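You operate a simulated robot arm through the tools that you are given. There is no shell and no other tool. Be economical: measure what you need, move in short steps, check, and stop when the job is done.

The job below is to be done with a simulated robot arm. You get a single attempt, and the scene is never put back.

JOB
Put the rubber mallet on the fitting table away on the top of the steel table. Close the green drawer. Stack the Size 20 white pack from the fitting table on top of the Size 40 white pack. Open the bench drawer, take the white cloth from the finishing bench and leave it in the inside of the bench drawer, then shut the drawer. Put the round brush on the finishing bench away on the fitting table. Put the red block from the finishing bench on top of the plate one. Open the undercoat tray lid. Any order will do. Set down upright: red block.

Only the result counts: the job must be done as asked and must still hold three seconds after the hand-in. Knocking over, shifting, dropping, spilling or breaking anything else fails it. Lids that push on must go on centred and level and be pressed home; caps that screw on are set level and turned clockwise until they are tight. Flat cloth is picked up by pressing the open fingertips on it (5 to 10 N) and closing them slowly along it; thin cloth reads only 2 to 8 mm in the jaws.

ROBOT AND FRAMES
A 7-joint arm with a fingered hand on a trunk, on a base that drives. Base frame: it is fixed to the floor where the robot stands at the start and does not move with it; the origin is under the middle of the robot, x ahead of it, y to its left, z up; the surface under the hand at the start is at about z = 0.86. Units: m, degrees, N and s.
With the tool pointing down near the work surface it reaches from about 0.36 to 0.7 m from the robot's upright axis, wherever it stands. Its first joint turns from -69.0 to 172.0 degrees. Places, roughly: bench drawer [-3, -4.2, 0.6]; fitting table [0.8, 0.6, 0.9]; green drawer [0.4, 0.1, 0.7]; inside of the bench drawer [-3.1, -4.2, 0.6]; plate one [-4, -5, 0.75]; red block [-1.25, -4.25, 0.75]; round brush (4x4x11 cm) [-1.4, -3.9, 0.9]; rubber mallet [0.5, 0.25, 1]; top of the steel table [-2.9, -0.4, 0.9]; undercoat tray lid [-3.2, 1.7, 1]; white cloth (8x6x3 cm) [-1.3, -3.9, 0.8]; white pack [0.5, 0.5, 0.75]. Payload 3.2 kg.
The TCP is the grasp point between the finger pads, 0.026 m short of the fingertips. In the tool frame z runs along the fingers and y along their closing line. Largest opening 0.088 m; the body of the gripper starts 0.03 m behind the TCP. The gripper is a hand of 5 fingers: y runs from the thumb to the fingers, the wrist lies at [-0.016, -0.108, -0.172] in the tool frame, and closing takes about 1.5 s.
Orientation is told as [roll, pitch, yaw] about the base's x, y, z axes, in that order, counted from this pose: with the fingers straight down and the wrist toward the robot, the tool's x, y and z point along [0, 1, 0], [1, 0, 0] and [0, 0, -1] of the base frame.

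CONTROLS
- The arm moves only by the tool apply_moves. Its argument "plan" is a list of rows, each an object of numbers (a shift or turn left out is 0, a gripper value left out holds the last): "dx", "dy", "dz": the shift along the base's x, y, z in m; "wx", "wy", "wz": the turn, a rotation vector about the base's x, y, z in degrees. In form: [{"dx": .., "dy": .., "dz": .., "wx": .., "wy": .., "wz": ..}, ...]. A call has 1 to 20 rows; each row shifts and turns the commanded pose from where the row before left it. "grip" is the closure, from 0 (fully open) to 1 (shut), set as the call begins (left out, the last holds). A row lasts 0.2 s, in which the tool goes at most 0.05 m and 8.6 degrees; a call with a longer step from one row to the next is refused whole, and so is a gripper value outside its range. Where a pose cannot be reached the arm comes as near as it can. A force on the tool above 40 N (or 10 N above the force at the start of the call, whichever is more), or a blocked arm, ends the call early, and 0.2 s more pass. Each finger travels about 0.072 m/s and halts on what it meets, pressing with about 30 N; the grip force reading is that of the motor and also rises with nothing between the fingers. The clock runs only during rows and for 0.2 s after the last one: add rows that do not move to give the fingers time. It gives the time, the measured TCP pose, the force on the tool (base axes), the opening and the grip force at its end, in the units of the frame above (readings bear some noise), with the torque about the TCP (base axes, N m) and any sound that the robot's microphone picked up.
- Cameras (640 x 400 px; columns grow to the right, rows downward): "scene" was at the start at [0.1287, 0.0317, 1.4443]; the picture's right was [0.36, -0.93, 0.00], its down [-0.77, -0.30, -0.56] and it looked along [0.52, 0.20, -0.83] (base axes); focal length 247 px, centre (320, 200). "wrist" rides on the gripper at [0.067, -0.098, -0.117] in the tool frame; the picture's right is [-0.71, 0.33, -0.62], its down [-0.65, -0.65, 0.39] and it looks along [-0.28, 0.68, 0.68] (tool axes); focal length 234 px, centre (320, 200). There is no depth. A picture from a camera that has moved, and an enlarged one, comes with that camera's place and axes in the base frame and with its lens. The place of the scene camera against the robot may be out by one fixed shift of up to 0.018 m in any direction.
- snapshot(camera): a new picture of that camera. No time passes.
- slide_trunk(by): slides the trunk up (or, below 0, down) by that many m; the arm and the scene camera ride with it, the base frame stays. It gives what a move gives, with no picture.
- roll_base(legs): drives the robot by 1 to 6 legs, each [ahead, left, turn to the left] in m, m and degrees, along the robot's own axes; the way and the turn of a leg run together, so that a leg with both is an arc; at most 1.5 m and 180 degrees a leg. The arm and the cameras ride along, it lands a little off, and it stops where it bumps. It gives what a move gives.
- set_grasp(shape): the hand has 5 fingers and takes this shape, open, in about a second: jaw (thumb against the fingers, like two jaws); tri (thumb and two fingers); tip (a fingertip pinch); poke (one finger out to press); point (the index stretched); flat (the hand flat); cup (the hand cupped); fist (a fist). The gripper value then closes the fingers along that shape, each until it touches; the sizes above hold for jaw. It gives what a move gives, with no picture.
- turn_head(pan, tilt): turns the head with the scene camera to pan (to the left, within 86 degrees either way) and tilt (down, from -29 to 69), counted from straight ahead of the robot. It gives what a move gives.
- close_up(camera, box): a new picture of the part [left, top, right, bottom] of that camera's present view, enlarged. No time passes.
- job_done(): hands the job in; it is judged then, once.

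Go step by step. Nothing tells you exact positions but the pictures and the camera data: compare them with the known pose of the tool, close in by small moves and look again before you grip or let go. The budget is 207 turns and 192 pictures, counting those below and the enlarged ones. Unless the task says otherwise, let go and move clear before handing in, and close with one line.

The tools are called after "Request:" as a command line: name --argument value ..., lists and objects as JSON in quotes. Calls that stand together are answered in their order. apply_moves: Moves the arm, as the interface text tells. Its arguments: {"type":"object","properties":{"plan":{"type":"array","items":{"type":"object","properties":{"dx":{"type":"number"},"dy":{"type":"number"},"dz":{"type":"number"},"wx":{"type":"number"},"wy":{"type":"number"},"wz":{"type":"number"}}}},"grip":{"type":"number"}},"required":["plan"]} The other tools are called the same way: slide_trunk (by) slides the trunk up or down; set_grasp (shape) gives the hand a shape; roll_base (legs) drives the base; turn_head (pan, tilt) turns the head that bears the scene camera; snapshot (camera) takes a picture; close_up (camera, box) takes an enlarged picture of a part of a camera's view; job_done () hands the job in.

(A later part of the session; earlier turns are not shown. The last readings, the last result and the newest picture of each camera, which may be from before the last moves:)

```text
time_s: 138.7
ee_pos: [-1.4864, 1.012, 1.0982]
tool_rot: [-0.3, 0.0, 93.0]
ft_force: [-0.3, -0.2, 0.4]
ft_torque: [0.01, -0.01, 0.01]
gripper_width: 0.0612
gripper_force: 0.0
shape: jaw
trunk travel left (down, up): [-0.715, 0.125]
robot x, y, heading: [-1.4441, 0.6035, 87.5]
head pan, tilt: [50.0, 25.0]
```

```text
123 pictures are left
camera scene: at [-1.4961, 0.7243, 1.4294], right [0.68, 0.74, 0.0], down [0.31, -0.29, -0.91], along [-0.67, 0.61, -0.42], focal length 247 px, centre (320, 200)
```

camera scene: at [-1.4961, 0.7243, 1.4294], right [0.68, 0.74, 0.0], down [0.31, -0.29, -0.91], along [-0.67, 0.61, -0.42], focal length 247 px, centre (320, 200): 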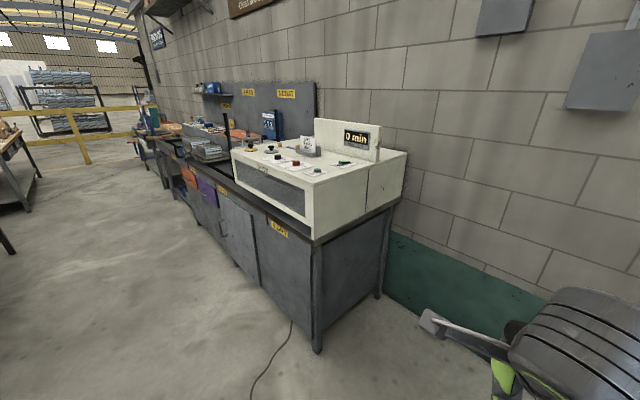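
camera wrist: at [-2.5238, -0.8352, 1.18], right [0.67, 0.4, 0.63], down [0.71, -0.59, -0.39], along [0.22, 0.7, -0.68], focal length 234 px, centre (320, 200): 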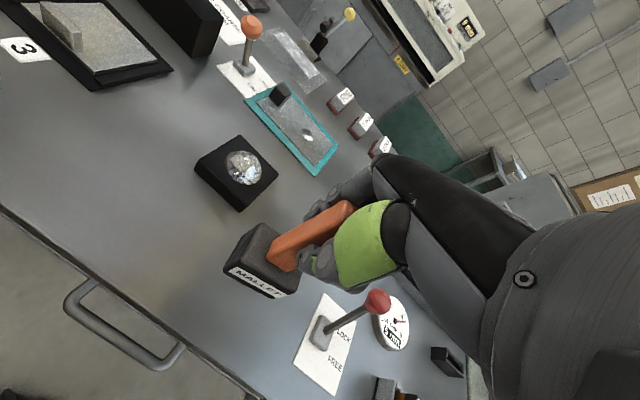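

The bench front is at y≈1.35. I strafe along to x≈−3.1 and look at the trays.

Request:
roll_base --legs '[[0, 0, 2.5], [0, 1.5, 0], [0.1, 0.1, 0]]'

Request:
turn_head --pan 10 --tilt 30

Request:
snapshot --camera "scene"

Request:
snapshot --camera "wrist"

```text
time_s: 147.3
ee_pos: [-3.073, 1.1271, 1.0983]
tool_rot: [-0.3, 0.0, 94.7]
ft_force: [-0.7, 0.9, 0.2]
ft_torque: [-0.02, 0.0, 0.02]
gripper_width: 0.0611
gripper_force: 0.1
shape: jaw
trunk travel left (down, up): [-0.715, 0.125]
robot x, y, heading: [-3.0177, 0.7233, 89.1]
head pan, tilt: [50.0, 25.0]
```

```text
time_s: 148.4
ee_pos: [-3.0727, 1.1267, 1.098]
tool_rot: [-0.3, 0.0, 94.8]
ft_force: [0.0, -0.3, 0.0]
ft_torque: [0.0, -0.02, 0.0]
gripper_width: 0.0609
gripper_force: 0.1
shape: jaw
trunk travel left (down, up): [-0.715, 0.125]
robot x, y, heading: [-3.0139, 0.7219, 89.0]
head pan, tilt: [10.0, 30.0]
```

```text
122 pictures are left
camera scene: at [-3.0193, 0.8675, 1.4214], right [0.99, 0.16, 0.0], down [0.08, -0.49, -0.87], along [-0.14, 0.86, -0.5], focal length 247 px, centre (320, 200)
```

scene: 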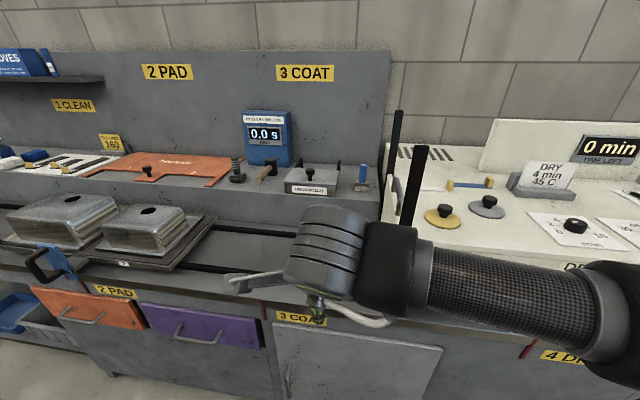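

```text
121 pictures are left
camera wrist: at [-3.1308, 1.0236, 1.2146], right [0.67, 0.39, 0.63], down [0.7, -0.6, -0.39], along [0.23, 0.7, -0.68], focal length 234 px, centre (320, 200)
```

wrist: 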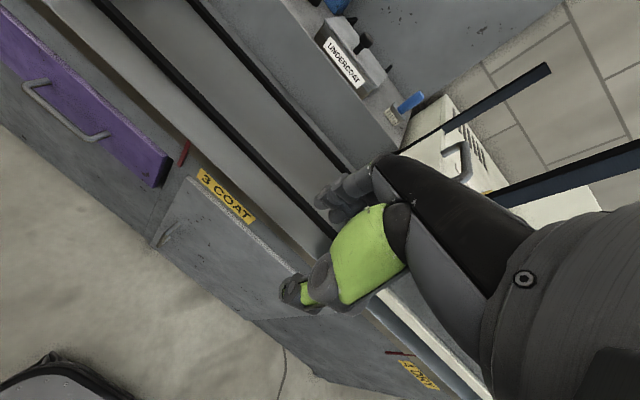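

Found the undercoat tray on the back ledge (knob on top). I look closer.

Request:
close_up --camera "scene" --box '[220, 100, 400, 220]'

Request:
close_up --camera "wrist" --box '[280, 0, 460, 120]'

```text
3.33 times, centred on (310, 160) of scene
camera zoom: at [-3.0193, 0.8675, 1.4214], right [0.99, 0.16, 0.0], down [0.08, -0.49, -0.87], along [-0.14, 0.86, -0.5], focal length 823 px, centre (353, 333)
```

zoom: 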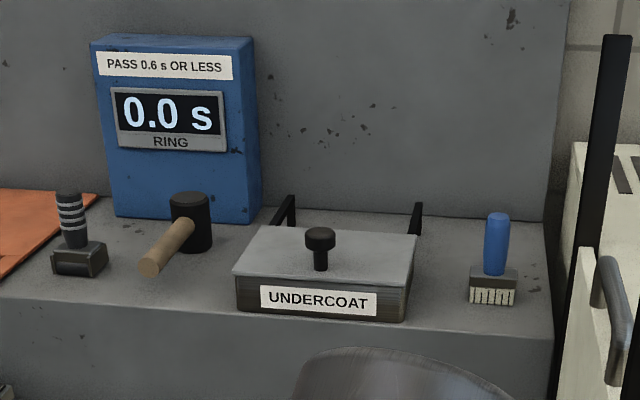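

```text
3.33 times, centred on (370, 60) of wrist
camera zoom: at [-3.1308, 1.0236, 1.2146], right [0.67, 0.39, 0.63], down [0.7, -0.6, -0.39], along [0.23, 0.7, -0.68], focal length 781 px, centre (153, 667)
```

zoom: 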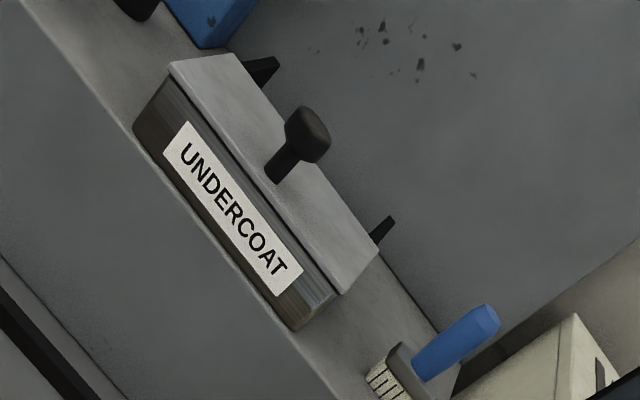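

The lid seems hinged at the back (two posts behind as stops), with the knob at about (−3.19, 1.72, 1.04). I move closer and raise the hand.

Request:
apply_moves --plan '[{"dz": 0.04}, {"dz": 0.03}]'

Request:
roll_base --legs '[[0, 0.12, 1.0], [0.28, 0, 0]]'

Request:
snapshot --camera "scene"

Request:
snapshot --camera "wrist"

```text
time_s: 149.0
ee_pos: [-3.0743, 1.1269, 1.169]
tool_rot: [-0.4, 0.0, 94.6]
ft_force: [-0.3, 0.2, -1.3]
ft_torque: [-0.04, 0.01, 0.0]
gripper_width: 0.0614
gripper_force: 0.0
shape: jaw
trunk travel left (down, up): [-0.715, 0.125]
robot x, y, heading: [-3.0185, 0.7197, 89.2]
head pan, tilt: [10.0, 30.0]
```

```text
time_s: 151.8
ee_pos: [-3.202, 1.4013, 1.1697]
tool_rot: [-0.3, 0.1, 95.8]
ft_force: [-0.3, 1.0, -0.6]
ft_torque: [0.0, 0.01, 0.0]
gripper_width: 0.0613
gripper_force: 0.0
shape: jaw
trunk travel left (down, up): [-0.715, 0.125]
robot x, y, heading: [-3.1418, 0.9988, 90.0]
head pan, tilt: [10.0, 30.0]
```

```text
118 pictures are left
camera scene: at [-3.142, 1.1429, 1.4213], right [0.98, 0.17, 0.0], down [0.09, -0.49, -0.87], along [-0.15, 0.85, -0.5], focal length 247 px, centre (320, 200)
```

scene: 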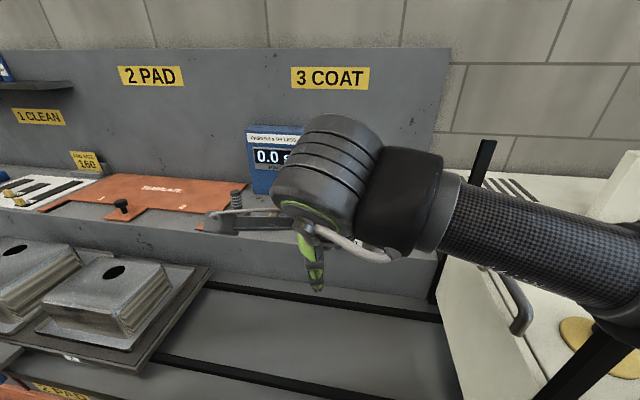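

```text
117 pictures are left
camera wrist: at [-3.2578, 1.2973, 1.2849], right [0.67, 0.4, 0.63], down [0.71, -0.59, -0.39], along [0.21, 0.7, -0.68], focal length 234 px, centre (320, 200)
```

wrist: 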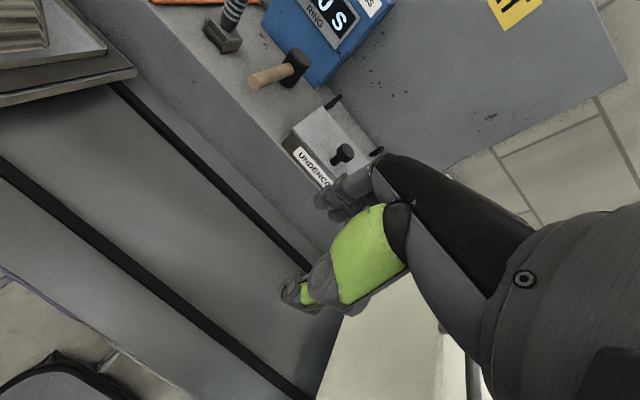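

The arm would come near the oven's upright rods (x≈−2.9), so I shift left and turn right so the arm comes in from the left.

Request:
roll_base --legs '[[0, 0.32, 0], [0, 0, -20], [0.05, 0.02, 0]]'

Request:
turn_head --pan 0 --tilt 35

Request:
snapshot --camera "scene"

Request:
snapshot --camera "wrist"

```text
time_s: 155.6
ee_pos: [-3.3786, 1.4367, 1.1679]
tool_rot: [-0.3, 0.2, 75.9]
ft_force: [0.0, 1.0, 0.1]
ft_torque: [-0.01, 0.01, -0.02]
gripper_width: 0.0614
gripper_force: 0.0
shape: jaw
trunk travel left (down, up): [-0.715, 0.125]
robot x, y, heading: [-3.4599, 1.0335, 70.2]
head pan, tilt: [10.0, 30.0]
stopped in leg 3: the robot was blocked; the commanded pose is now the measured one
```

```text
time_s: 156.3
ee_pos: [-3.38, 1.4326, 1.1687]
tool_rot: [-0.3, 0.1, 75.9]
ft_force: [0.8, 0.5, 0.5]
ft_torque: [0.01, 0.0, 0.0]
gripper_width: 0.0613
gripper_force: 0.0
shape: jaw
trunk travel left (down, up): [-0.715, 0.125]
robot x, y, heading: [-3.4558, 1.0336, 70.3]
head pan, tilt: [0.0, 35.0]
```

```text
116 pictures are left
camera scene: at [-3.3988, 1.1679, 1.4136], right [0.94, -0.34, 0.0], down [-0.19, -0.54, -0.82], along [0.28, 0.77, -0.57], focal length 247 px, centre (320, 200)
```

scene: 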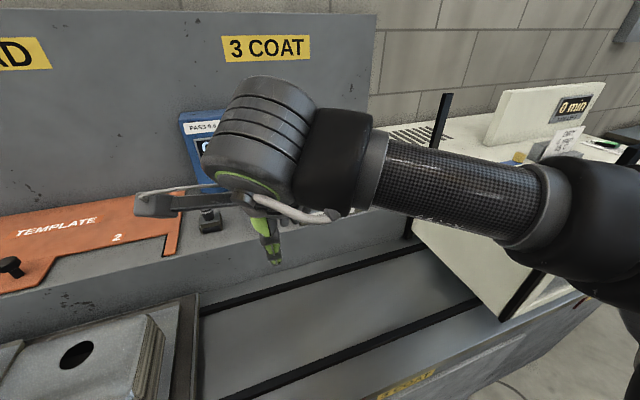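

```text
115 pictures are left
camera wrist: at [-3.4681, 1.3549, 1.2846], right [0.76, 0.15, 0.63], down [0.47, -0.79, -0.38], along [0.44, 0.59, -0.68], focal length 234 px, centre (320, 200)
```

wrist: 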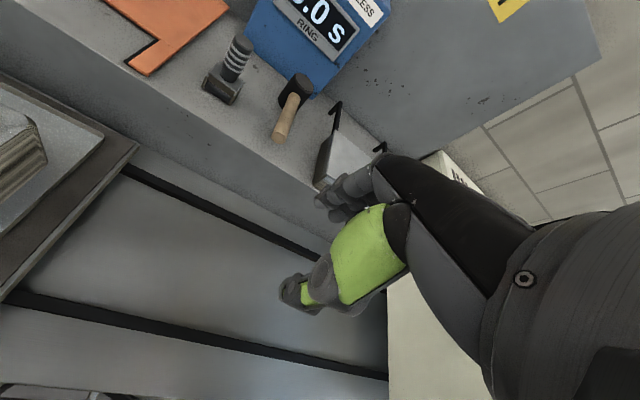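

The base touched the bench and stopped; fine. I turn the tool so that it pinches along the hinge direction while moving toward the knob, staying high.

Request:
apply_moves --plan '[{"dx": 0.02, "dy": 0.02, "wz": -8}, {"dx": 0.02, "dy": 0.02, "wz": -8}, {"dx": 0.02, "dy": 0.02, "wz": -8}, {"dx": 0.02, "dy": 0.025, "wz": -8}, {"dx": 0.02, "dy": 0.025, "wz": -8}, {"dx": 0.02, "dy": 0.025, "wz": -8}, {"dx": 0.02, "dy": 0.025, "wz": -8}, {"dx": 0.02, "dy": 0.025, "wz": -8}, {"dx": 0.02, "dy": 0.025, "wz": -8}, {}]' --grip 0.3

Request:
snapshot --camera "scene"

Request:
snapshot --camera "wrist"

```text
time_s: 158.5
ee_pos: [-3.2011, 1.576, 1.1355]
tool_rot: [-0.2, -0.2, 3.8]
ft_force: [-0.5, -0.1, 0.4]
ft_torque: [-0.02, 0.0, -0.01]
gripper_width: 0.0615
gripper_force: 0.0
shape: jaw
out of reach, approached as far as the arm can: row 7, 8, 9
trunk travel left (down, up): [-0.715, 0.125]
robot x, y, heading: [-3.4586, 1.0325, 70.2]
head pan, tilt: [0.0, 35.0]
```

```text
114 pictures are left
camera scene: at [-3.3985, 1.1675, 1.4137], right [0.94, -0.34, 0.0], down [-0.19, -0.54, -0.82], along [0.28, 0.77, -0.57], focal length 247 px, centre (320, 200)
```

scene: 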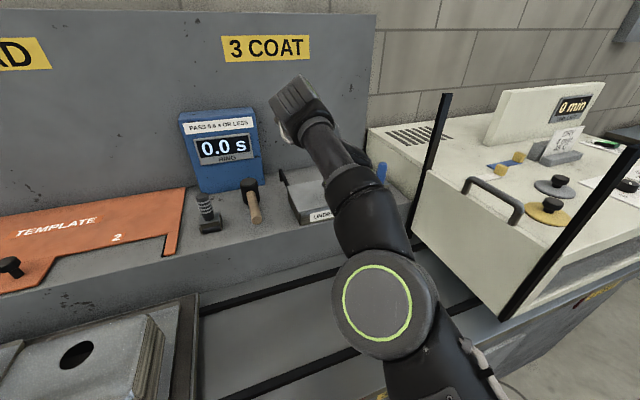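

```text
113 pictures are left
camera wrist: at [-3.3017, 1.636, 1.2514], right [0.38, -0.68, 0.63], down [-0.61, -0.69, -0.39], along [0.7, -0.24, -0.68], focal length 234 px, centre (320, 200)
```

wrist: 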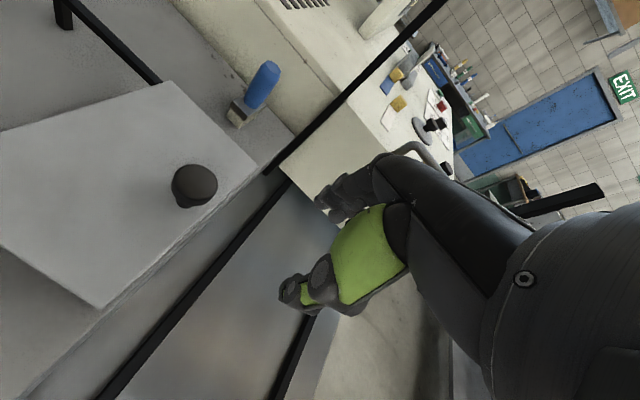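

The knob is at about (−3.19, 1.672), lid y 1.65–1.79, hinge at the back. For better reach I'll square up to the bench and approach with the fingers pitched forward. First retract and turn the tool back.

Request:
slide_trunk --by 0.12

Request:
apply_moves --plan '[{"dx": -0.01, "dy": -0.015, "wz": 8}, {"dx": -0.01, "dy": -0.015, "wz": 8}, {"dx": -0.01, "dy": -0.015, "wz": 8}, {"dx": -0.01, "dy": -0.015, "wz": 8}, {"dx": -0.01, "dy": -0.015, "wz": 8}, {"dx": -0.01, "dy": -0.015, "wz": 8}, {"dx": -0.01, "wz": 8}, {"dx": -0.01, "wz": 8}]'

Request:
roll_base --legs '[[-0.06, 0, 0], [0, -0.08, 20], [0, -0.08, 0]]'

Request:
snapshot --camera "scene"

```text
time_s: 160.0
ee_pos: [-3.2017, 1.5769, 1.2549]
tool_rot: [-0.1, 0.0, 3.9]
ft_force: [0.3, 0.5, 0.3]
ft_torque: [0.01, 0.02, -0.01]
gripper_width: 0.0616
gripper_force: 0.0
shape: jaw
trunk travel left (down, up): [-0.835, 0.005]
robot x, y, heading: [-3.4575, 1.0312, 70.5]
head pan, tilt: [0.0, 35.0]
```

```text
time_s: 161.8
ee_pos: [-3.3094, 1.6217, 1.306]
tool_rot: [-1.4, 1.0, 61.4]
ft_force: [-0.4, -0.1, -0.1]
ft_torque: [0.0, -0.01, 0.0]
gripper_width: 0.0613
gripper_force: 0.1
shape: jaw
out of reach, approached as far as the arm can: row 1, 2, 3, 4, 5, 6, 7, 8
trunk travel left (down, up): [-0.835, 0.005]
robot x, y, heading: [-3.4595, 1.0299, 70.1]
head pan, tilt: [0.0, 35.0]
```

```text
time_s: 164.6
ee_pos: [-3.3843, 1.5657, 1.3063]
tool_rot: [-1.5, 1.0, 81.5]
ft_force: [0.5, -0.2, -0.6]
ft_torque: [-0.02, 0.02, 0.02]
gripper_width: 0.0614
gripper_force: 0.1
shape: jaw
trunk travel left (down, up): [-0.835, 0.005]
robot x, y, heading: [-3.322, 0.9612, 90.8]
head pan, tilt: [0.0, 35.0]
```

```text
112 pictures are left
camera scene: at [-3.3082, 1.1058, 1.5336], right [1.0, 0.01, 0.0], down [0.0, -0.57, -0.82], along [-0.01, 0.82, -0.57], focal length 247 px, centre (320, 200)
```

scene: 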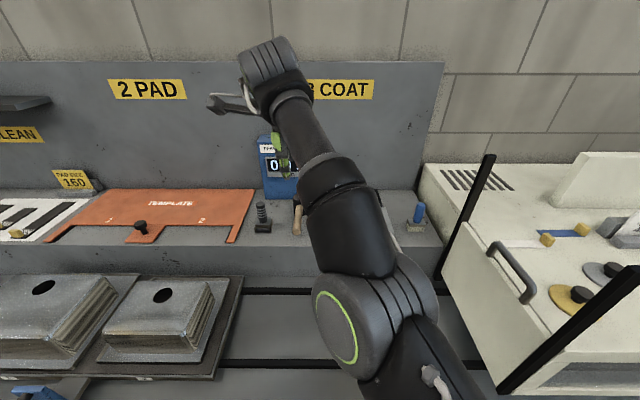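

Request:
apply_moves --plan '[{"dy": -0.025, "dz": -0.035, "wz": 4}, {"dy": -0.025, "dz": -0.035, "wz": 4}, {"dz": -0.03, "dx": 0.03, "wx": 6}, {"dz": -0.03, "dx": 0.03, "wx": 8}, {"dz": -0.02, "dx": 0.032, "wx": 8}, {"dx": 0.034, "wx": 8}, {"dx": 0.034, "wx": 8}, {"dx": 0.03, "wx": 8}, {}]'

Request:
snapshot --camera "scene"

Request:
snapshot --camera "wrist"

```text
time_s: 166.6
ee_pos: [-3.2813, 1.7426, 1.3038]
tool_rot: [-1.2, -39.0, 89.4]
ft_force: [0.0, 0.2, 0.8]
ft_torque: [0.0, 0.02, 0.0]
gripper_width: 0.0614
gripper_force: 0.0
shape: jaw
out of reach, approached as far as the arm can: row 1, 2, 3, 4, 5, 6, 7, 8
trunk travel left (down, up): [-0.835, 0.005]
robot x, y, heading: [-3.32, 0.9567, 90.5]
head pan, tilt: [0.0, 35.0]
```

```text
111 pictures are left
camera scene: at [-3.3086, 1.1053, 1.5336], right [1.0, 0.01, 0.0], down [0.0, -0.57, -0.82], along [-0.01, 0.82, -0.57], focal length 247 px, centre (320, 200)
```

scene: 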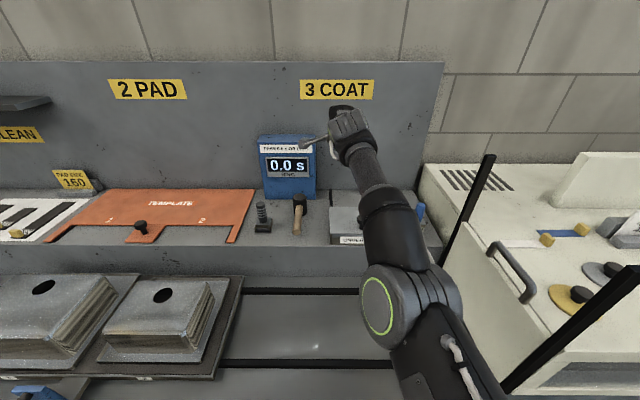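

```text
110 pictures are left
camera wrist: at [-3.3503, 1.5938, 1.3303], right [0.69, -0.15, 0.7], down [0.65, -0.28, -0.7], along [0.3, 0.95, -0.09], focal length 234 px, centre (320, 200)
```

wrist: 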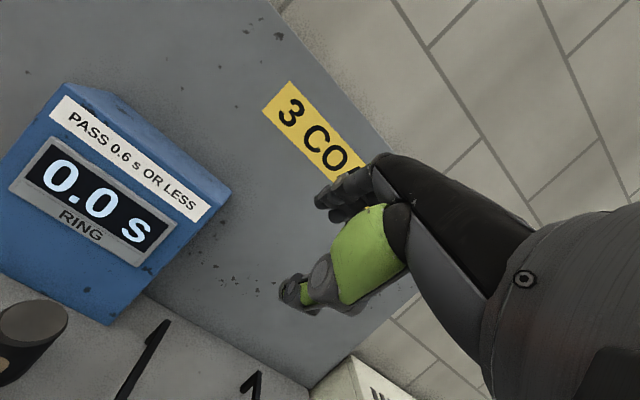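

The arm is at full stretch; I bring the hand back toward the robot first.

Request:
apply_moves --plan '[{"dy": -0.04}, {"dy": -0.04}, {"dy": -0.04}, {"dy": -0.04}, {"dy": -0.04}, {"dy": -0.04}, {}]'

Request:
snapshot --camera "scene"

```text
time_s: 168.2
ee_pos: [-3.2798, 1.5034, 1.3011]
tool_rot: [-1.1, -38.9, 89.5]
ft_force: [-0.2, -0.1, 0.1]
ft_torque: [-0.01, 0.02, 0.0]
gripper_width: 0.0616
gripper_force: 0.0
shape: jaw
out of reach, approached as far as the arm can: row 1
trunk travel left (down, up): [-0.835, 0.005]
robot x, y, heading: [-3.3184, 0.9614, 90.4]
head pan, tilt: [0.0, 35.0]
```

```text
109 pictures are left
camera scene: at [-3.308, 1.1057, 1.5336], right [1.0, 0.01, 0.0], down [0.0, -0.57, -0.82], along [-0.01, 0.82, -0.57], focal length 247 px, centre (320, 200)
```

scene: 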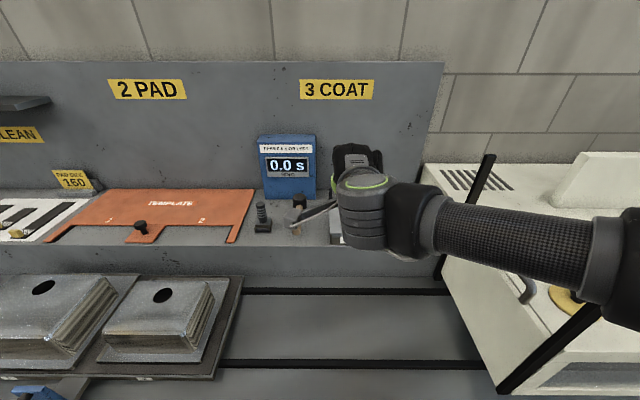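

The elbow swings out over the oven rods here; I move the base left again, turned 20° right, keeping the pitched hand high.

Request:
roll_base --legs '[[-0.04, 0.17, 0], [0, 0, -20], [0.06, 0, 0]]'

Request:
snapshot --camera "scene"

Request:
snapshot --camera "wrist"

```text
time_s: 171.3
ee_pos: [-3.2452, 1.4689, 1.3014]
tool_rot: [-0.9, -39.0, 69.1]
ft_force: [0.1, 0.4, -0.6]
ft_torque: [-0.02, 0.02, -0.02]
gripper_width: 0.0615
gripper_force: 0.1
shape: jaw
trunk travel left (down, up): [-0.835, 0.005]
robot x, y, heading: [-3.4686, 0.9758, 70.1]
head pan, tilt: [0.0, 35.0]
```

```text
108 pictures are left
camera scene: at [-3.4111, 1.1104, 1.5338], right [0.94, -0.34, 0.0], down [-0.2, -0.54, -0.82], along [0.28, 0.77, -0.57], focal length 247 px, centre (320, 200)
```

scene: 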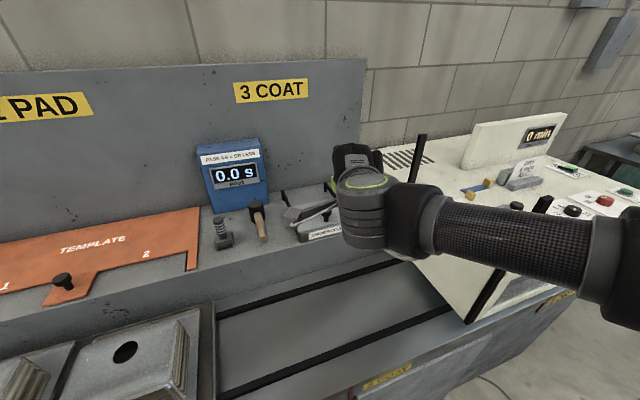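

```text
107 pictures are left
camera wrist: at [-3.3615, 1.3538, 1.329], right [0.6, -0.38, 0.7], down [0.52, -0.49, -0.7], along [0.61, 0.78, -0.09], focal length 234 px, centre (320, 200)
```

wrist: 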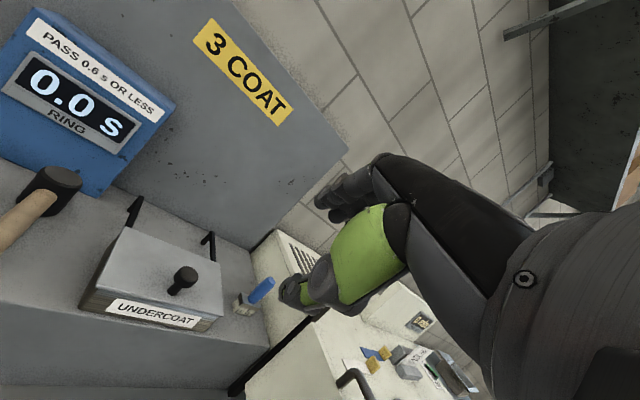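

The forearm is clear of the rods now. I turn the tool square to the bench and lower it in front of the knob.

Request:
apply_moves --plan '[{"dx": 0.011, "dy": 0.008, "dz": -0.036, "wz": 4}, {"dx": 0.011, "dy": 0.008, "dz": -0.036, "wz": 4}, {"dx": 0.011, "dy": 0.008, "dz": -0.036, "wz": 4}, {"dx": 0.011, "dy": 0.008, "dz": -0.036, "wz": 4}, {"dx": 0.011, "dy": 0.008, "dz": -0.036, "wz": 4}, {}]'

Request:
snapshot --camera "scene"

Request:
snapshot --camera "wrist"

```text
time_s: 172.7
ee_pos: [-3.1924, 1.5089, 1.1196]
tool_rot: [-0.9, -38.9, 88.9]
ft_force: [0.1, -0.6, 0.4]
ft_torque: [-0.02, 0.01, -0.02]
gripper_width: 0.0615
gripper_force: 0.1
shape: jaw
trunk travel left (down, up): [-0.835, 0.005]
robot x, y, heading: [-3.473, 0.9712, 69.8]
head pan, tilt: [0.0, 35.0]
```

```text
106 pictures are left
camera scene: at [-3.4114, 1.1117, 1.5337], right [0.94, -0.34, 0.0], down [-0.2, -0.54, -0.82], along [0.28, 0.77, -0.57], focal length 247 px, centre (320, 200)
```

scene: 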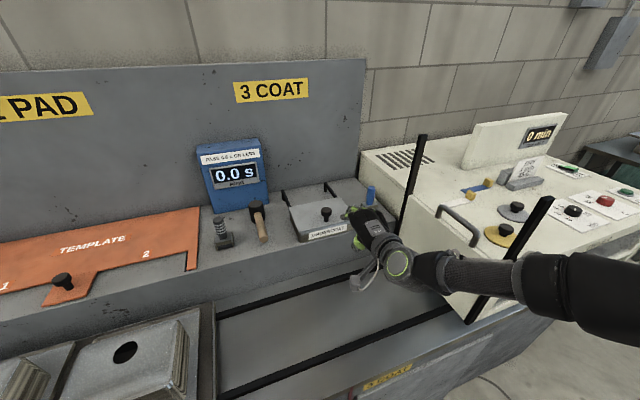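

```text
105 pictures are left
camera wrist: at [-3.2621, 1.3608, 1.1466], right [0.69, -0.15, 0.7], down [0.65, -0.28, -0.7], along [0.31, 0.95, -0.1], focal length 234 px, centre (320, 200)
```

wrist: 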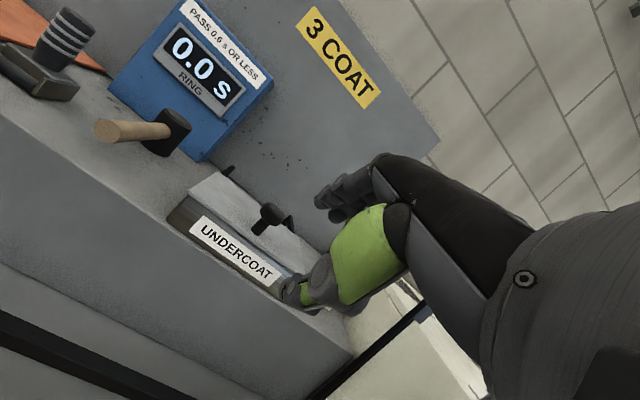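

Request:
close_up --camera "wrist" --box '[170, 150, 350, 310]'

Request:
close_up --camera "scene" --box '[270, 160, 430, 280]'

```text
2.50 times, centred on (260, 230) of wrist
camera zoom: at [-3.2621, 1.3608, 1.1466], right [0.69, -0.15, 0.7], down [0.65, -0.28, -0.7], along [0.31, 0.95, -0.1], focal length 585 px, centre (470, 125)
```

zoom: 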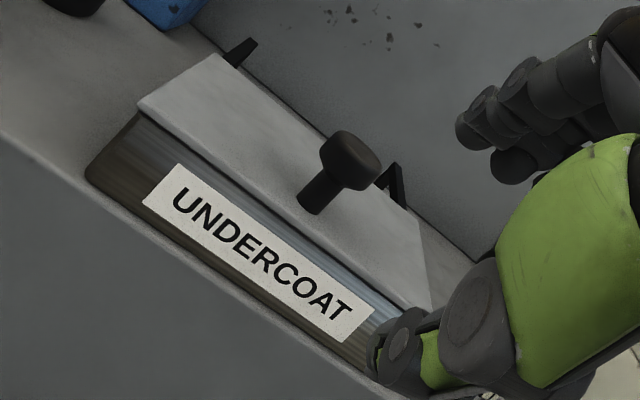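

```text
3.33 times, centred on (350, 220) of scene
camera zoom: at [-3.4114, 1.1117, 1.5337], right [0.94, -0.34, 0.0], down [-0.2, -0.54, -0.82], along [0.28, 0.77, -0.57], focal length 823 px, centre (220, 133)
```

zoom: 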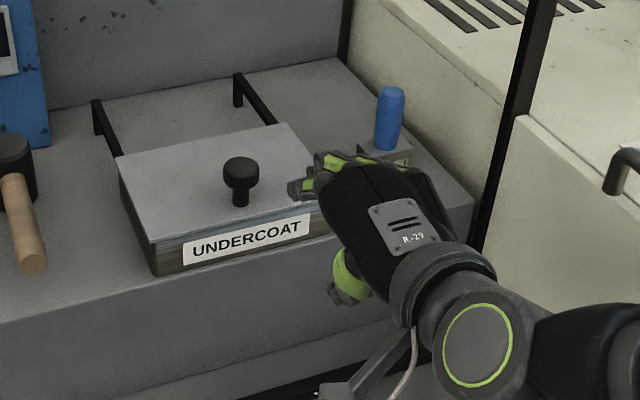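

Now I can see rails running back from the tray: the lid slides backward. The knob head is at about (−3.193, 1.670, 1.056). I'll bring the jaw around the knob from above-front and slide it back.

Request:
apply_moves --plan '[{"dy": 0.03}, {"dy": 0.03}, {"dy": 0.03}, {"dy": 0.03}, {"dy": 0.03}, {"dy": 0.009}, {}]' --grip 0.2

Request:
close_up --camera "scene" --box '[270, 120, 430, 260]'

Request:
snapshot --camera "wrist"

```text
time_s: 174.3
ee_pos: [-3.1907, 1.6693, 1.121]
tool_rot: [-1.1, -38.9, 89.0]
ft_force: [0.0, 0.2, -0.3]
ft_torque: [0.02, -0.01, -0.01]
gripper_width: 0.0697
gripper_force: 0.1
shape: jaw
trunk travel left (down, up): [-0.835, 0.005]
robot x, y, heading: [-3.4687, 0.9766, 69.9]
head pan, tilt: [0.0, 35.0]
```

```text
2.86 times, centred on (350, 190) of scene
camera zoom: at [-3.4102, 1.1125, 1.5336], right [0.94, -0.34, 0.0], down [-0.2, -0.54, -0.82], along [0.28, 0.77, -0.57], focal length 706 px, centre (234, 229)
```

zoom: 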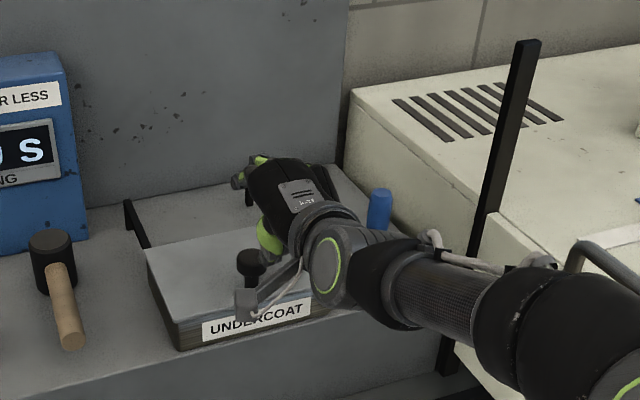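

```text
101 pictures are left
camera wrist: at [-3.2608, 1.5216, 1.1483], right [0.69, -0.15, 0.7], down [0.65, -0.28, -0.7], along [0.31, 0.95, -0.1], focal length 234 px, centre (320, 200)
```

wrist: 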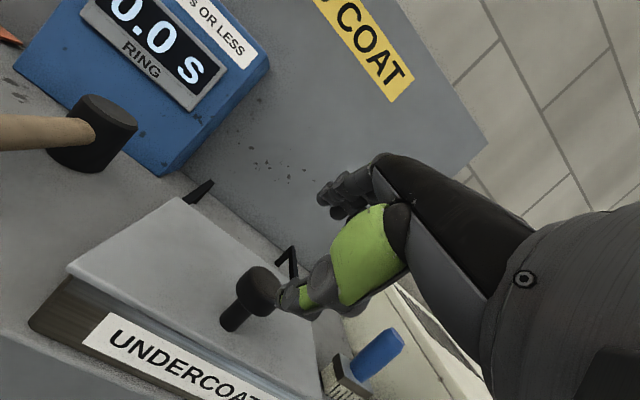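

Request:
apply_moves --plan '[{"dz": -0.02, "dx": -0.003}, {"dz": -0.015}, {"dz": -0.012}, {}]'

Request:
close_up --camera "wrist" --box '[160, 180, 400, 360]'

Request:
close_up --camera "scene" --box '[290, 140, 410, 240]'

```text
time_s: 175.3
ee_pos: [-3.1944, 1.6706, 1.0727]
tool_rot: [-1.2, -39.0, 88.9]
ft_force: [0.3, -0.1, 0.3]
ft_torque: [-0.02, -0.04, 0.03]
gripper_width: 0.0704
gripper_force: 0.1
shape: jaw
trunk travel left (down, up): [-0.835, 0.005]
robot x, y, heading: [-3.4691, 0.9784, 69.9]
head pan, tilt: [0.0, 35.0]
```

```text
2.22 times, centred on (280, 270) of wrist
camera zoom: at [-3.2637, 1.5221, 1.1002], right [0.69, -0.15, 0.7], down [0.65, -0.28, -0.7], along [0.31, 0.95, -0.1], focal length 520 px, centre (409, 44)
```

zoom: 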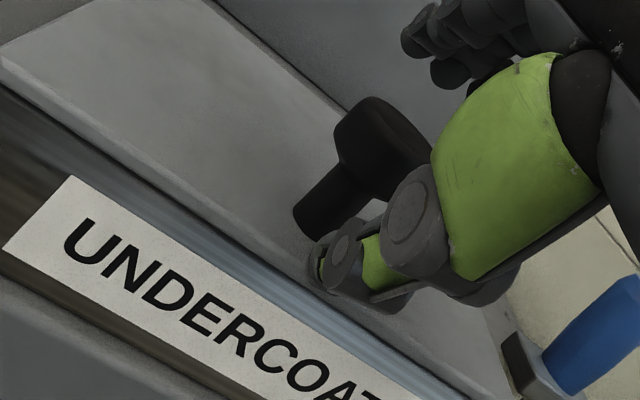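

```text
4.00 times, centred on (350, 190) of scene
camera zoom: at [-3.4103, 1.1125, 1.5336], right [0.94, -0.34, 0.0], down [-0.2, -0.54, -0.82], along [0.28, 0.77, -0.57], focal length 988 px, centre (200, 240)
```

zoom: 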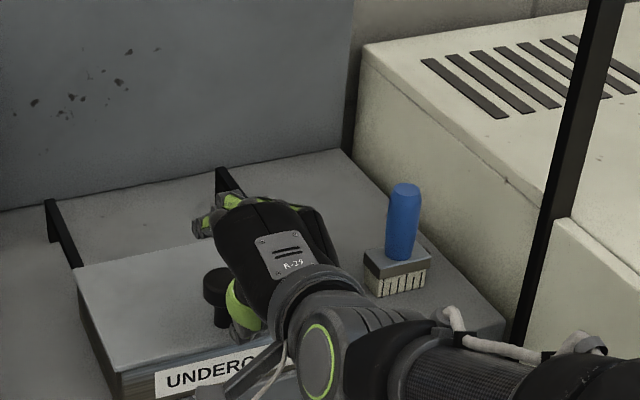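

The thumb is in front of and the fingers behind the knob. I close on it.

Request:
apply_moves --plan '[{}, {}, {}, {}, {}, {}]' --grip 0.8

Request:
close_up --camera "wrist" --box '[160, 180, 400, 360]'

```text
time_s: 176.7
ee_pos: [-3.1929, 1.671, 1.069]
tool_rot: [-1.1, -38.6, 89.0]
ft_force: [-0.2, -1.2, -13.5]
ft_torque: [0.21, 0.01, 0.02]
gripper_width: 0.0256
gripper_force: 30.6
shape: jaw
trunk travel left (down, up): [-0.835, 0.005]
robot x, y, heading: [-3.469, 0.9739, 69.7]
head pan, tilt: [0.0, 35.0]
```

```text
2.22 times, centred on (280, 270) of wrist
camera zoom: at [-3.2631, 1.5239, 1.0976], right [0.69, -0.15, 0.7], down [0.65, -0.29, -0.7], along [0.31, 0.95, -0.1], focal length 520 px, centre (409, 44)
```

zoom: 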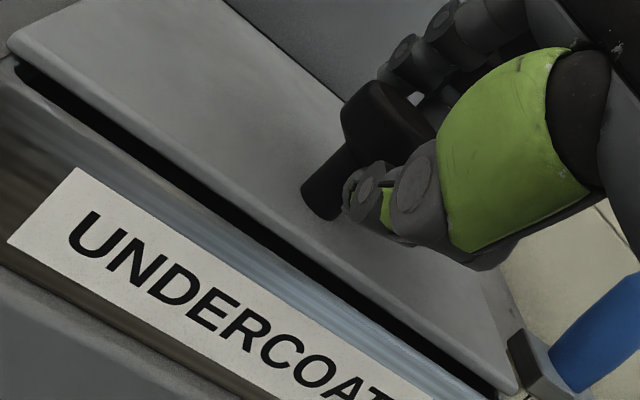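

Closing raised the lid's front edge slightly, so it may be hinged after all. I test with a small lift and look.

Request:
apply_moves --plan '[{"dz": 0.005}, {"dz": 0.005}, {"dz": 0.005}, {}]'

Request:
snapshot --camera "wrist"

Request:
close_up --camera "scene" --box '[270, 140, 410, 250]'

```text
time_s: 177.7
ee_pos: [-3.1926, 1.6741, 1.0724]
tool_rot: [-0.6, -37.3, 89.0]
ft_force: [-1.8, 0.3, -36.8]
ft_torque: [0.18, -0.01, 0.04]
gripper_width: 0.0233
gripper_force: 30.2
shape: jaw
trunk travel left (down, up): [-0.835, 0.005]
robot x, y, heading: [-3.4674, 0.9763, 69.7]
head pan, tilt: [0.0, 35.0]
```

```text
97 pictures are left
camera wrist: at [-3.262, 1.5263, 1.1047], right [0.7, -0.13, 0.7], down [0.65, -0.3, -0.7], along [0.3, 0.94, -0.13], focal length 234 px, centre (320, 200)
```

wrist: 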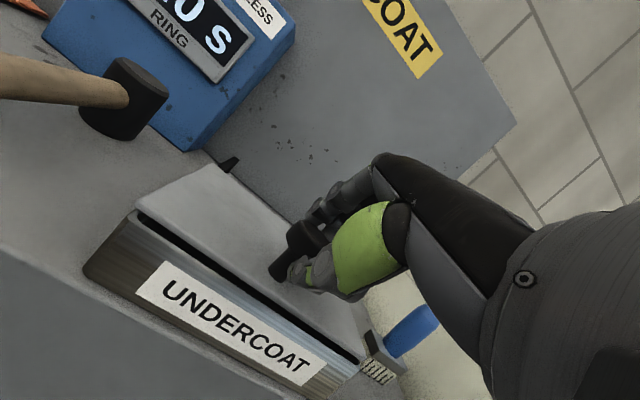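

```text
3.64 times, centred on (340, 195) of scene
camera zoom: at [-3.4065, 1.1226, 1.5323], right [0.94, -0.34, 0.0], down [-0.2, -0.54, -0.81], along [0.28, 0.77, -0.58], focal length 898 px, centre (247, 218)
```

zoom: 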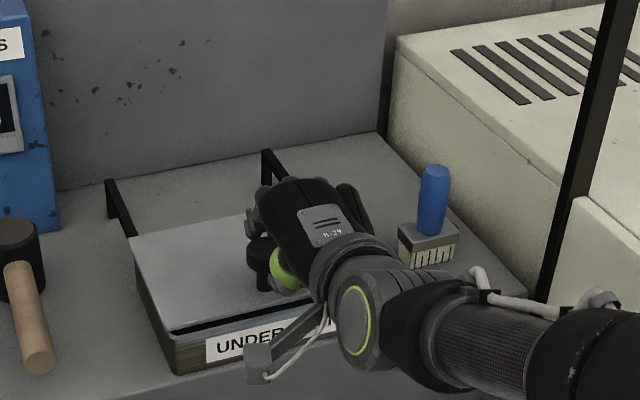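

Vertical force is stiff while the lid shifted back: it slides. I relieve the lift and push the knob backward.

Request:
apply_moves --plan '[{"dz": -0.006}, {"dz": -0.006}, {}]'

Request:
apply_moves --plan '[{"dy": 0.01}, {"dy": 0.01}, {"dy": 0.01}, {}]'

Request:
snapshot --camera "wrist"

```text
time_s: 178.5
ee_pos: [-3.1925, 1.6723, 1.0714]
tool_rot: [-0.9, -38.4, 88.8]
ft_force: [-1.5, 0.1, -20.8]
ft_torque: [0.04, 0.04, 0.0]
gripper_width: 0.0239
gripper_force: 30.2
shape: jaw
trunk travel left (down, up): [-0.835, 0.005]
robot x, y, heading: [-3.4716, 0.9762, 70.0]
head pan, tilt: [0.0, 35.0]
```

```text
time_s: 179.5
ee_pos: [-3.1931, 1.7019, 1.0704]
tool_rot: [-0.9, -38.5, 89.0]
ft_force: [0.2, 0.1, -18.9]
ft_torque: [0.03, 0.01, -0.01]
gripper_width: 0.0244
gripper_force: 29.9
shape: jaw
trunk travel left (down, up): [-0.835, 0.005]
robot x, y, heading: [-3.4685, 0.9783, 70.0]
head pan, tilt: [0.0, 35.0]
```

```text
95 pictures are left
camera wrist: at [-3.2628, 1.5541, 1.0999], right [0.7, -0.15, 0.7], down [0.65, -0.29, -0.7], along [0.31, 0.95, -0.1], focal length 234 px, centre (320, 200)
```

wrist: 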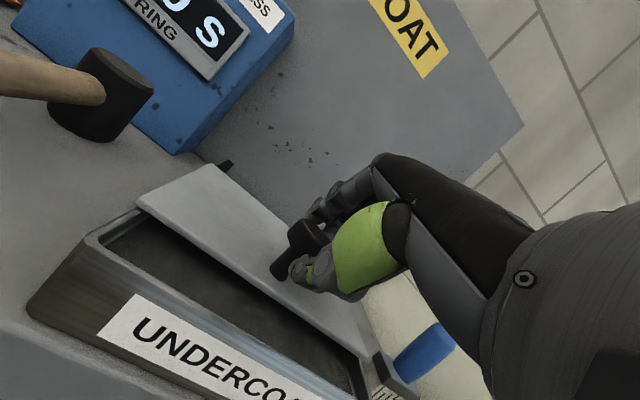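

It slides freely. Continuing until it stops.

Request:
apply_moves --plan '[{"dy": 0.012}, {"dy": 0.012}, {"dy": 0.012}, {"dy": 0.012}, {"dy": 0.012}, {"dy": 0.012}, {}]'

Request:
snapshot --camera "wrist"

Request:
close_up --camera "scene" --box '[270, 120, 430, 250]'

```text
time_s: 181.1
ee_pos: [-3.1934, 1.7209, 1.0697]
tool_rot: [-0.8, -38.6, 88.9]
ft_force: [1.6, 0.8, -14.9]
ft_torque: [0.16, -0.01, -0.01]
gripper_width: 0.0251
gripper_force: 30.2
shape: jaw
out of reach, approached as far as the arm can: row 2, 3, 4, 5, 6
trunk travel left (down, up): [-0.835, 0.005]
robot x, y, heading: [-3.4703, 0.9757, 70.0]
head pan, tilt: [0.0, 35.0]
```

```text
94 pictures are left
camera wrist: at [-3.2629, 1.5734, 1.0979], right [0.69, -0.15, 0.7], down [0.65, -0.29, -0.7], along [0.31, 0.95, -0.1], focal length 234 px, centre (320, 200)
```

wrist: 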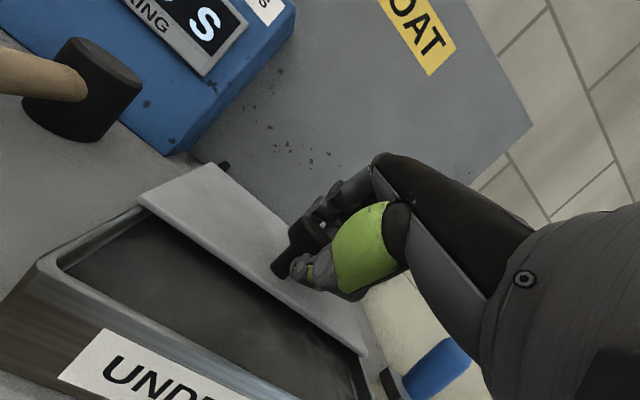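

```text
3.08 times, centred on (350, 185) of scene
camera zoom: at [-3.4079, 1.117, 1.5331], right [0.94, -0.34, 0.0], down [-0.2, -0.54, -0.82], along [0.28, 0.77, -0.58], focal length 760 px, centre (228, 246)
```

zoom: 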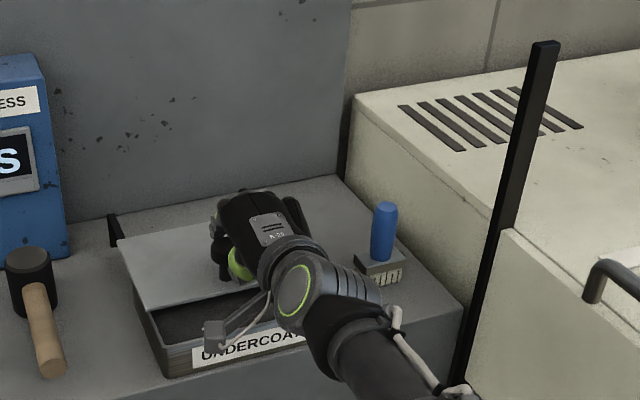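

Arm reach ends here; I nudge the base forward along +y to finish the slide.

Request:
roll_base --legs '[[0.042, 0.015, 0]]'

Request:
snapshot --camera "wrist"

Request:
close_up --camera "scene" --box '[270, 120, 430, 250]'

```text
time_s: 182.0
ee_pos: [-3.1914, 1.7646, 1.0693]
tool_rot: [-0.9, -38.6, 89.0]
ft_force: [2.9, -0.3, -13.5]
ft_torque: [0.21, 0.01, 0.0]
gripper_width: 0.0256
gripper_force: 29.7
shape: jaw
trunk travel left (down, up): [-0.835, 0.005]
robot x, y, heading: [-3.4697, 1.0182, 70.0]
head pan, tilt: [0.0, 35.0]
```

```text
92 pictures are left
camera wrist: at [-3.2628, 1.6178, 1.0973], right [0.69, -0.15, 0.7], down [0.65, -0.29, -0.7], along [0.31, 0.95, -0.1], focal length 234 px, centre (320, 200)
```

wrist: 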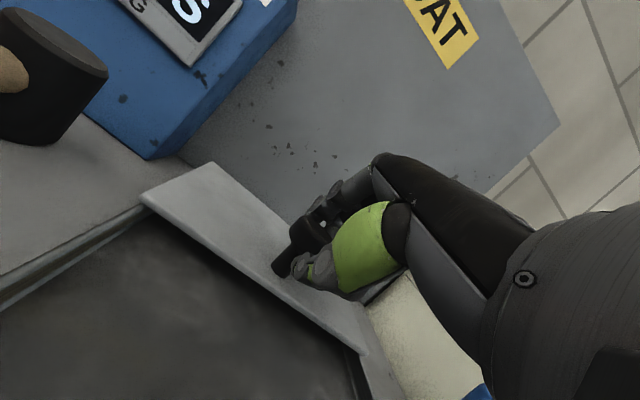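

```text
3.08 times, centred on (350, 185) of scene
camera zoom: at [-3.4073, 1.1616, 1.5329], right [0.94, -0.34, 0.0], down [-0.2, -0.54, -0.82], along [0.28, 0.77, -0.58], focal length 760 px, centre (228, 246)
```

zoom: 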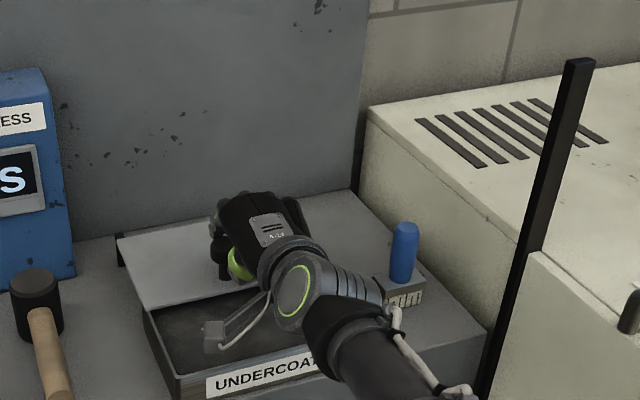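

Request:
roll_base --legs '[[0.015, 0.005, 0]]'

Request:
close_up --camera "scene" --box '[290, 140, 370, 200]'

```text
time_s: 182.9
ee_pos: [-3.1924, 1.7747, 1.0667]
tool_rot: [-1.1, -38.4, 89.0]
ft_force: [1.9, 1.4, -5.3]
ft_torque: [0.42, 0.07, -0.02]
gripper_width: 0.0264
gripper_force: 30.2
shape: jaw
trunk travel left (down, up): [-0.835, 0.005]
robot x, y, heading: [-3.4703, 1.0304, 70.1]
head pan, tilt: [0.0, 35.0]
stopped in leg 1: the robot was blocked; the commanded pose is now the measured one
```

```text
6.67 times, centred on (330, 170) of scene
camera zoom: at [-3.4084, 1.1698, 1.5335], right [0.94, -0.34, 0.0], down [-0.19, -0.54, -0.82], along [0.28, 0.77, -0.57], focal length 1646 px, centre (253, 400)
```

zoom: 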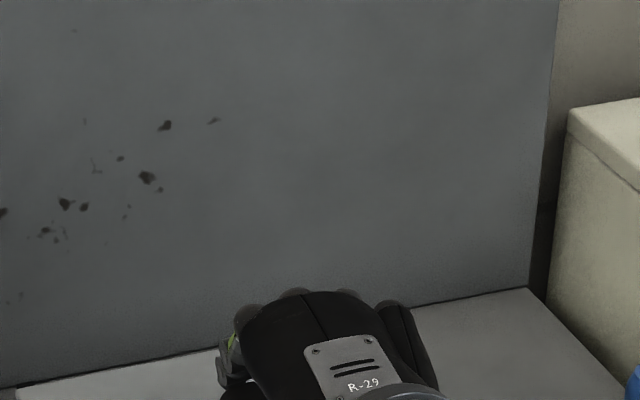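

The base is now blocked. I release, rise and back off to check how far the lid opened.

Request:
apply_moves --plan '[{}, {}, {}, {}, {}]' --grip 0.2

Request:
apply_moves --plan '[{"dz": 0.02}, {"dz": 0.02}, {"dz": 0.02}, {"dy": -0.03}, {"dy": -0.04}, {"dy": -0.04}, {"dy": -0.04}]'

Request:
close_up --camera "scene" --box '[240, 120, 440, 250]'

Request:
snapshot --camera "wrist"

```text
time_s: 184.1
ee_pos: [-3.1921, 1.7736, 1.0679]
tool_rot: [-1.1, -38.6, 89.2]
ft_force: [-0.5, -0.4, -1.1]
ft_torque: [-0.02, -0.03, 0.01]
gripper_width: 0.07
gripper_force: 0.1
shape: jaw
trunk travel left (down, up): [-0.835, 0.005]
robot x, y, heading: [-3.4713, 1.0364, 70.1]
head pan, tilt: [0.0, 35.0]
```

```text
time_s: 185.7
ee_pos: [-3.1924, 1.6222, 1.1289]
tool_rot: [-1.1, -38.8, 89.1]
ft_force: [-0.4, -0.8, 0.7]
ft_torque: [0.01, -0.01, -0.02]
gripper_width: 0.0699
gripper_force: 0.1
shape: jaw
trunk travel left (down, up): [-0.835, 0.005]
robot x, y, heading: [-3.4635, 1.034, 69.9]
head pan, tilt: [0.0, 35.0]
```

```text
3.08 times, centred on (340, 185) of scene
camera zoom: at [-3.409, 1.166, 1.5338], right [0.94, -0.34, 0.0], down [-0.19, -0.54, -0.82], along [0.28, 0.77, -0.57], focal length 760 px, centre (258, 246)
```

zoom: 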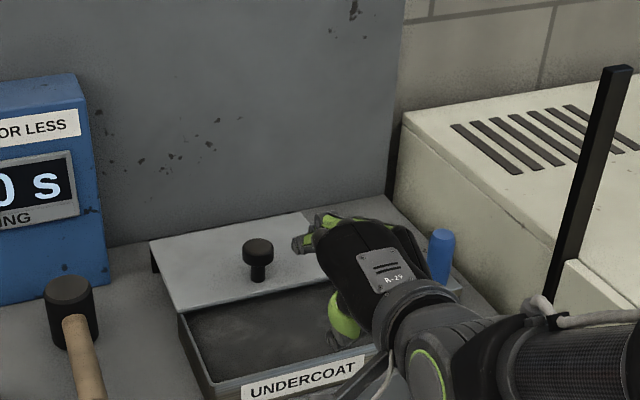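

```text
88 pictures are left
camera wrist: at [-3.2623, 1.4758, 1.1582], right [0.69, -0.15, 0.7], down [0.65, -0.29, -0.7], along [0.31, 0.95, -0.1], focal length 234 px, centre (320, 200)
```

wrist: 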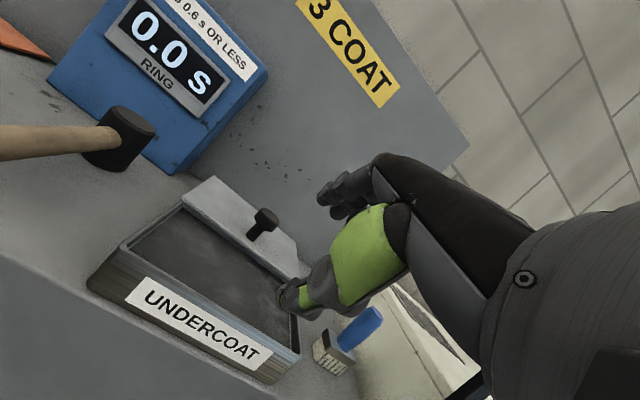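

The lid has slid back to the backboard: tray open. I retract, level the hand and drive to the finishing bench area.

Request:
apply_moves --plan '[{"dy": -0.04, "dz": 0.02}, {"dy": -0.04, "dz": 0.02}, {"dx": -0.02, "dy": -0.035, "wx": -7}, {"dx": -0.02, "dy": -0.035, "wx": -8}, {"dx": -0.02, "dy": -0.035, "wx": -8}, {"dx": -0.02, "wx": -8}, {"dx": -0.02, "wx": -8}, {"wz": -7}, {"wz": -7}, {"wz": -5}]' --grip 0.0

Request:
roll_base --legs '[[-0.35, 0, 0], [0, 0, -72], [1.4, 0, 0], [0.9, 0, 0]]'

Request:
snapshot --camera "scene"

```text
time_s: 187.9
ee_pos: [-3.2831, 1.4558, 1.1724]
tool_rot: [-2.4, -4.0, 68.8]
ft_force: [0.0, -0.7, -0.5]
ft_torque: [-0.02, 0.02, 0.0]
gripper_width: 0.0879
gripper_force: 0.1
shape: jaw
out of reach, approached as far as the arm can: row 4
trunk travel left (down, up): [-0.835, 0.005]
robot x, y, heading: [-3.4684, 1.0312, 70.0]
head pan, tilt: [0.0, 35.0]
```

```text
time_s: 204.2
ee_pos: [-0.8301, 0.5825, 1.1714]
tool_rot: [-2.5, -4.1, -3.6]
ft_force: [0.1, -0.4, -0.4]
ft_torque: [0.0, -0.01, 0.03]
gripper_width: 0.088
gripper_force: 0.0
shape: jaw
trunk travel left (down, up): [-0.835, 0.005]
robot x, y, heading: [-1.2934, 0.6324, -2.3]
head pan, tilt: [0.0, 35.0]
```

```text
87 pictures are left
camera scene: at [-1.14, 0.6319, 1.5336], right [-0.04, -1.0, 0.0], down [-0.57, 0.02, -0.82], along [0.82, -0.03, -0.57], focal length 247 px, centre (320, 200)
```

scene: 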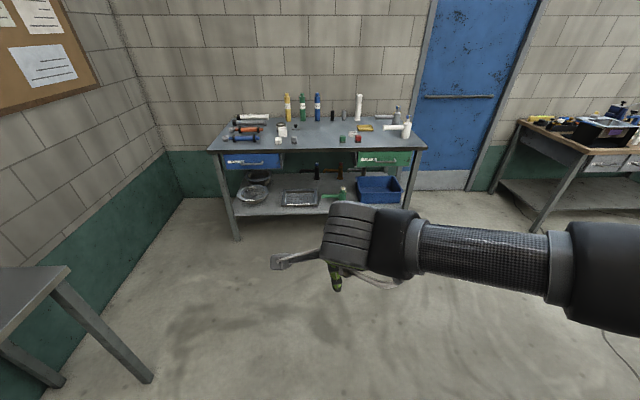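

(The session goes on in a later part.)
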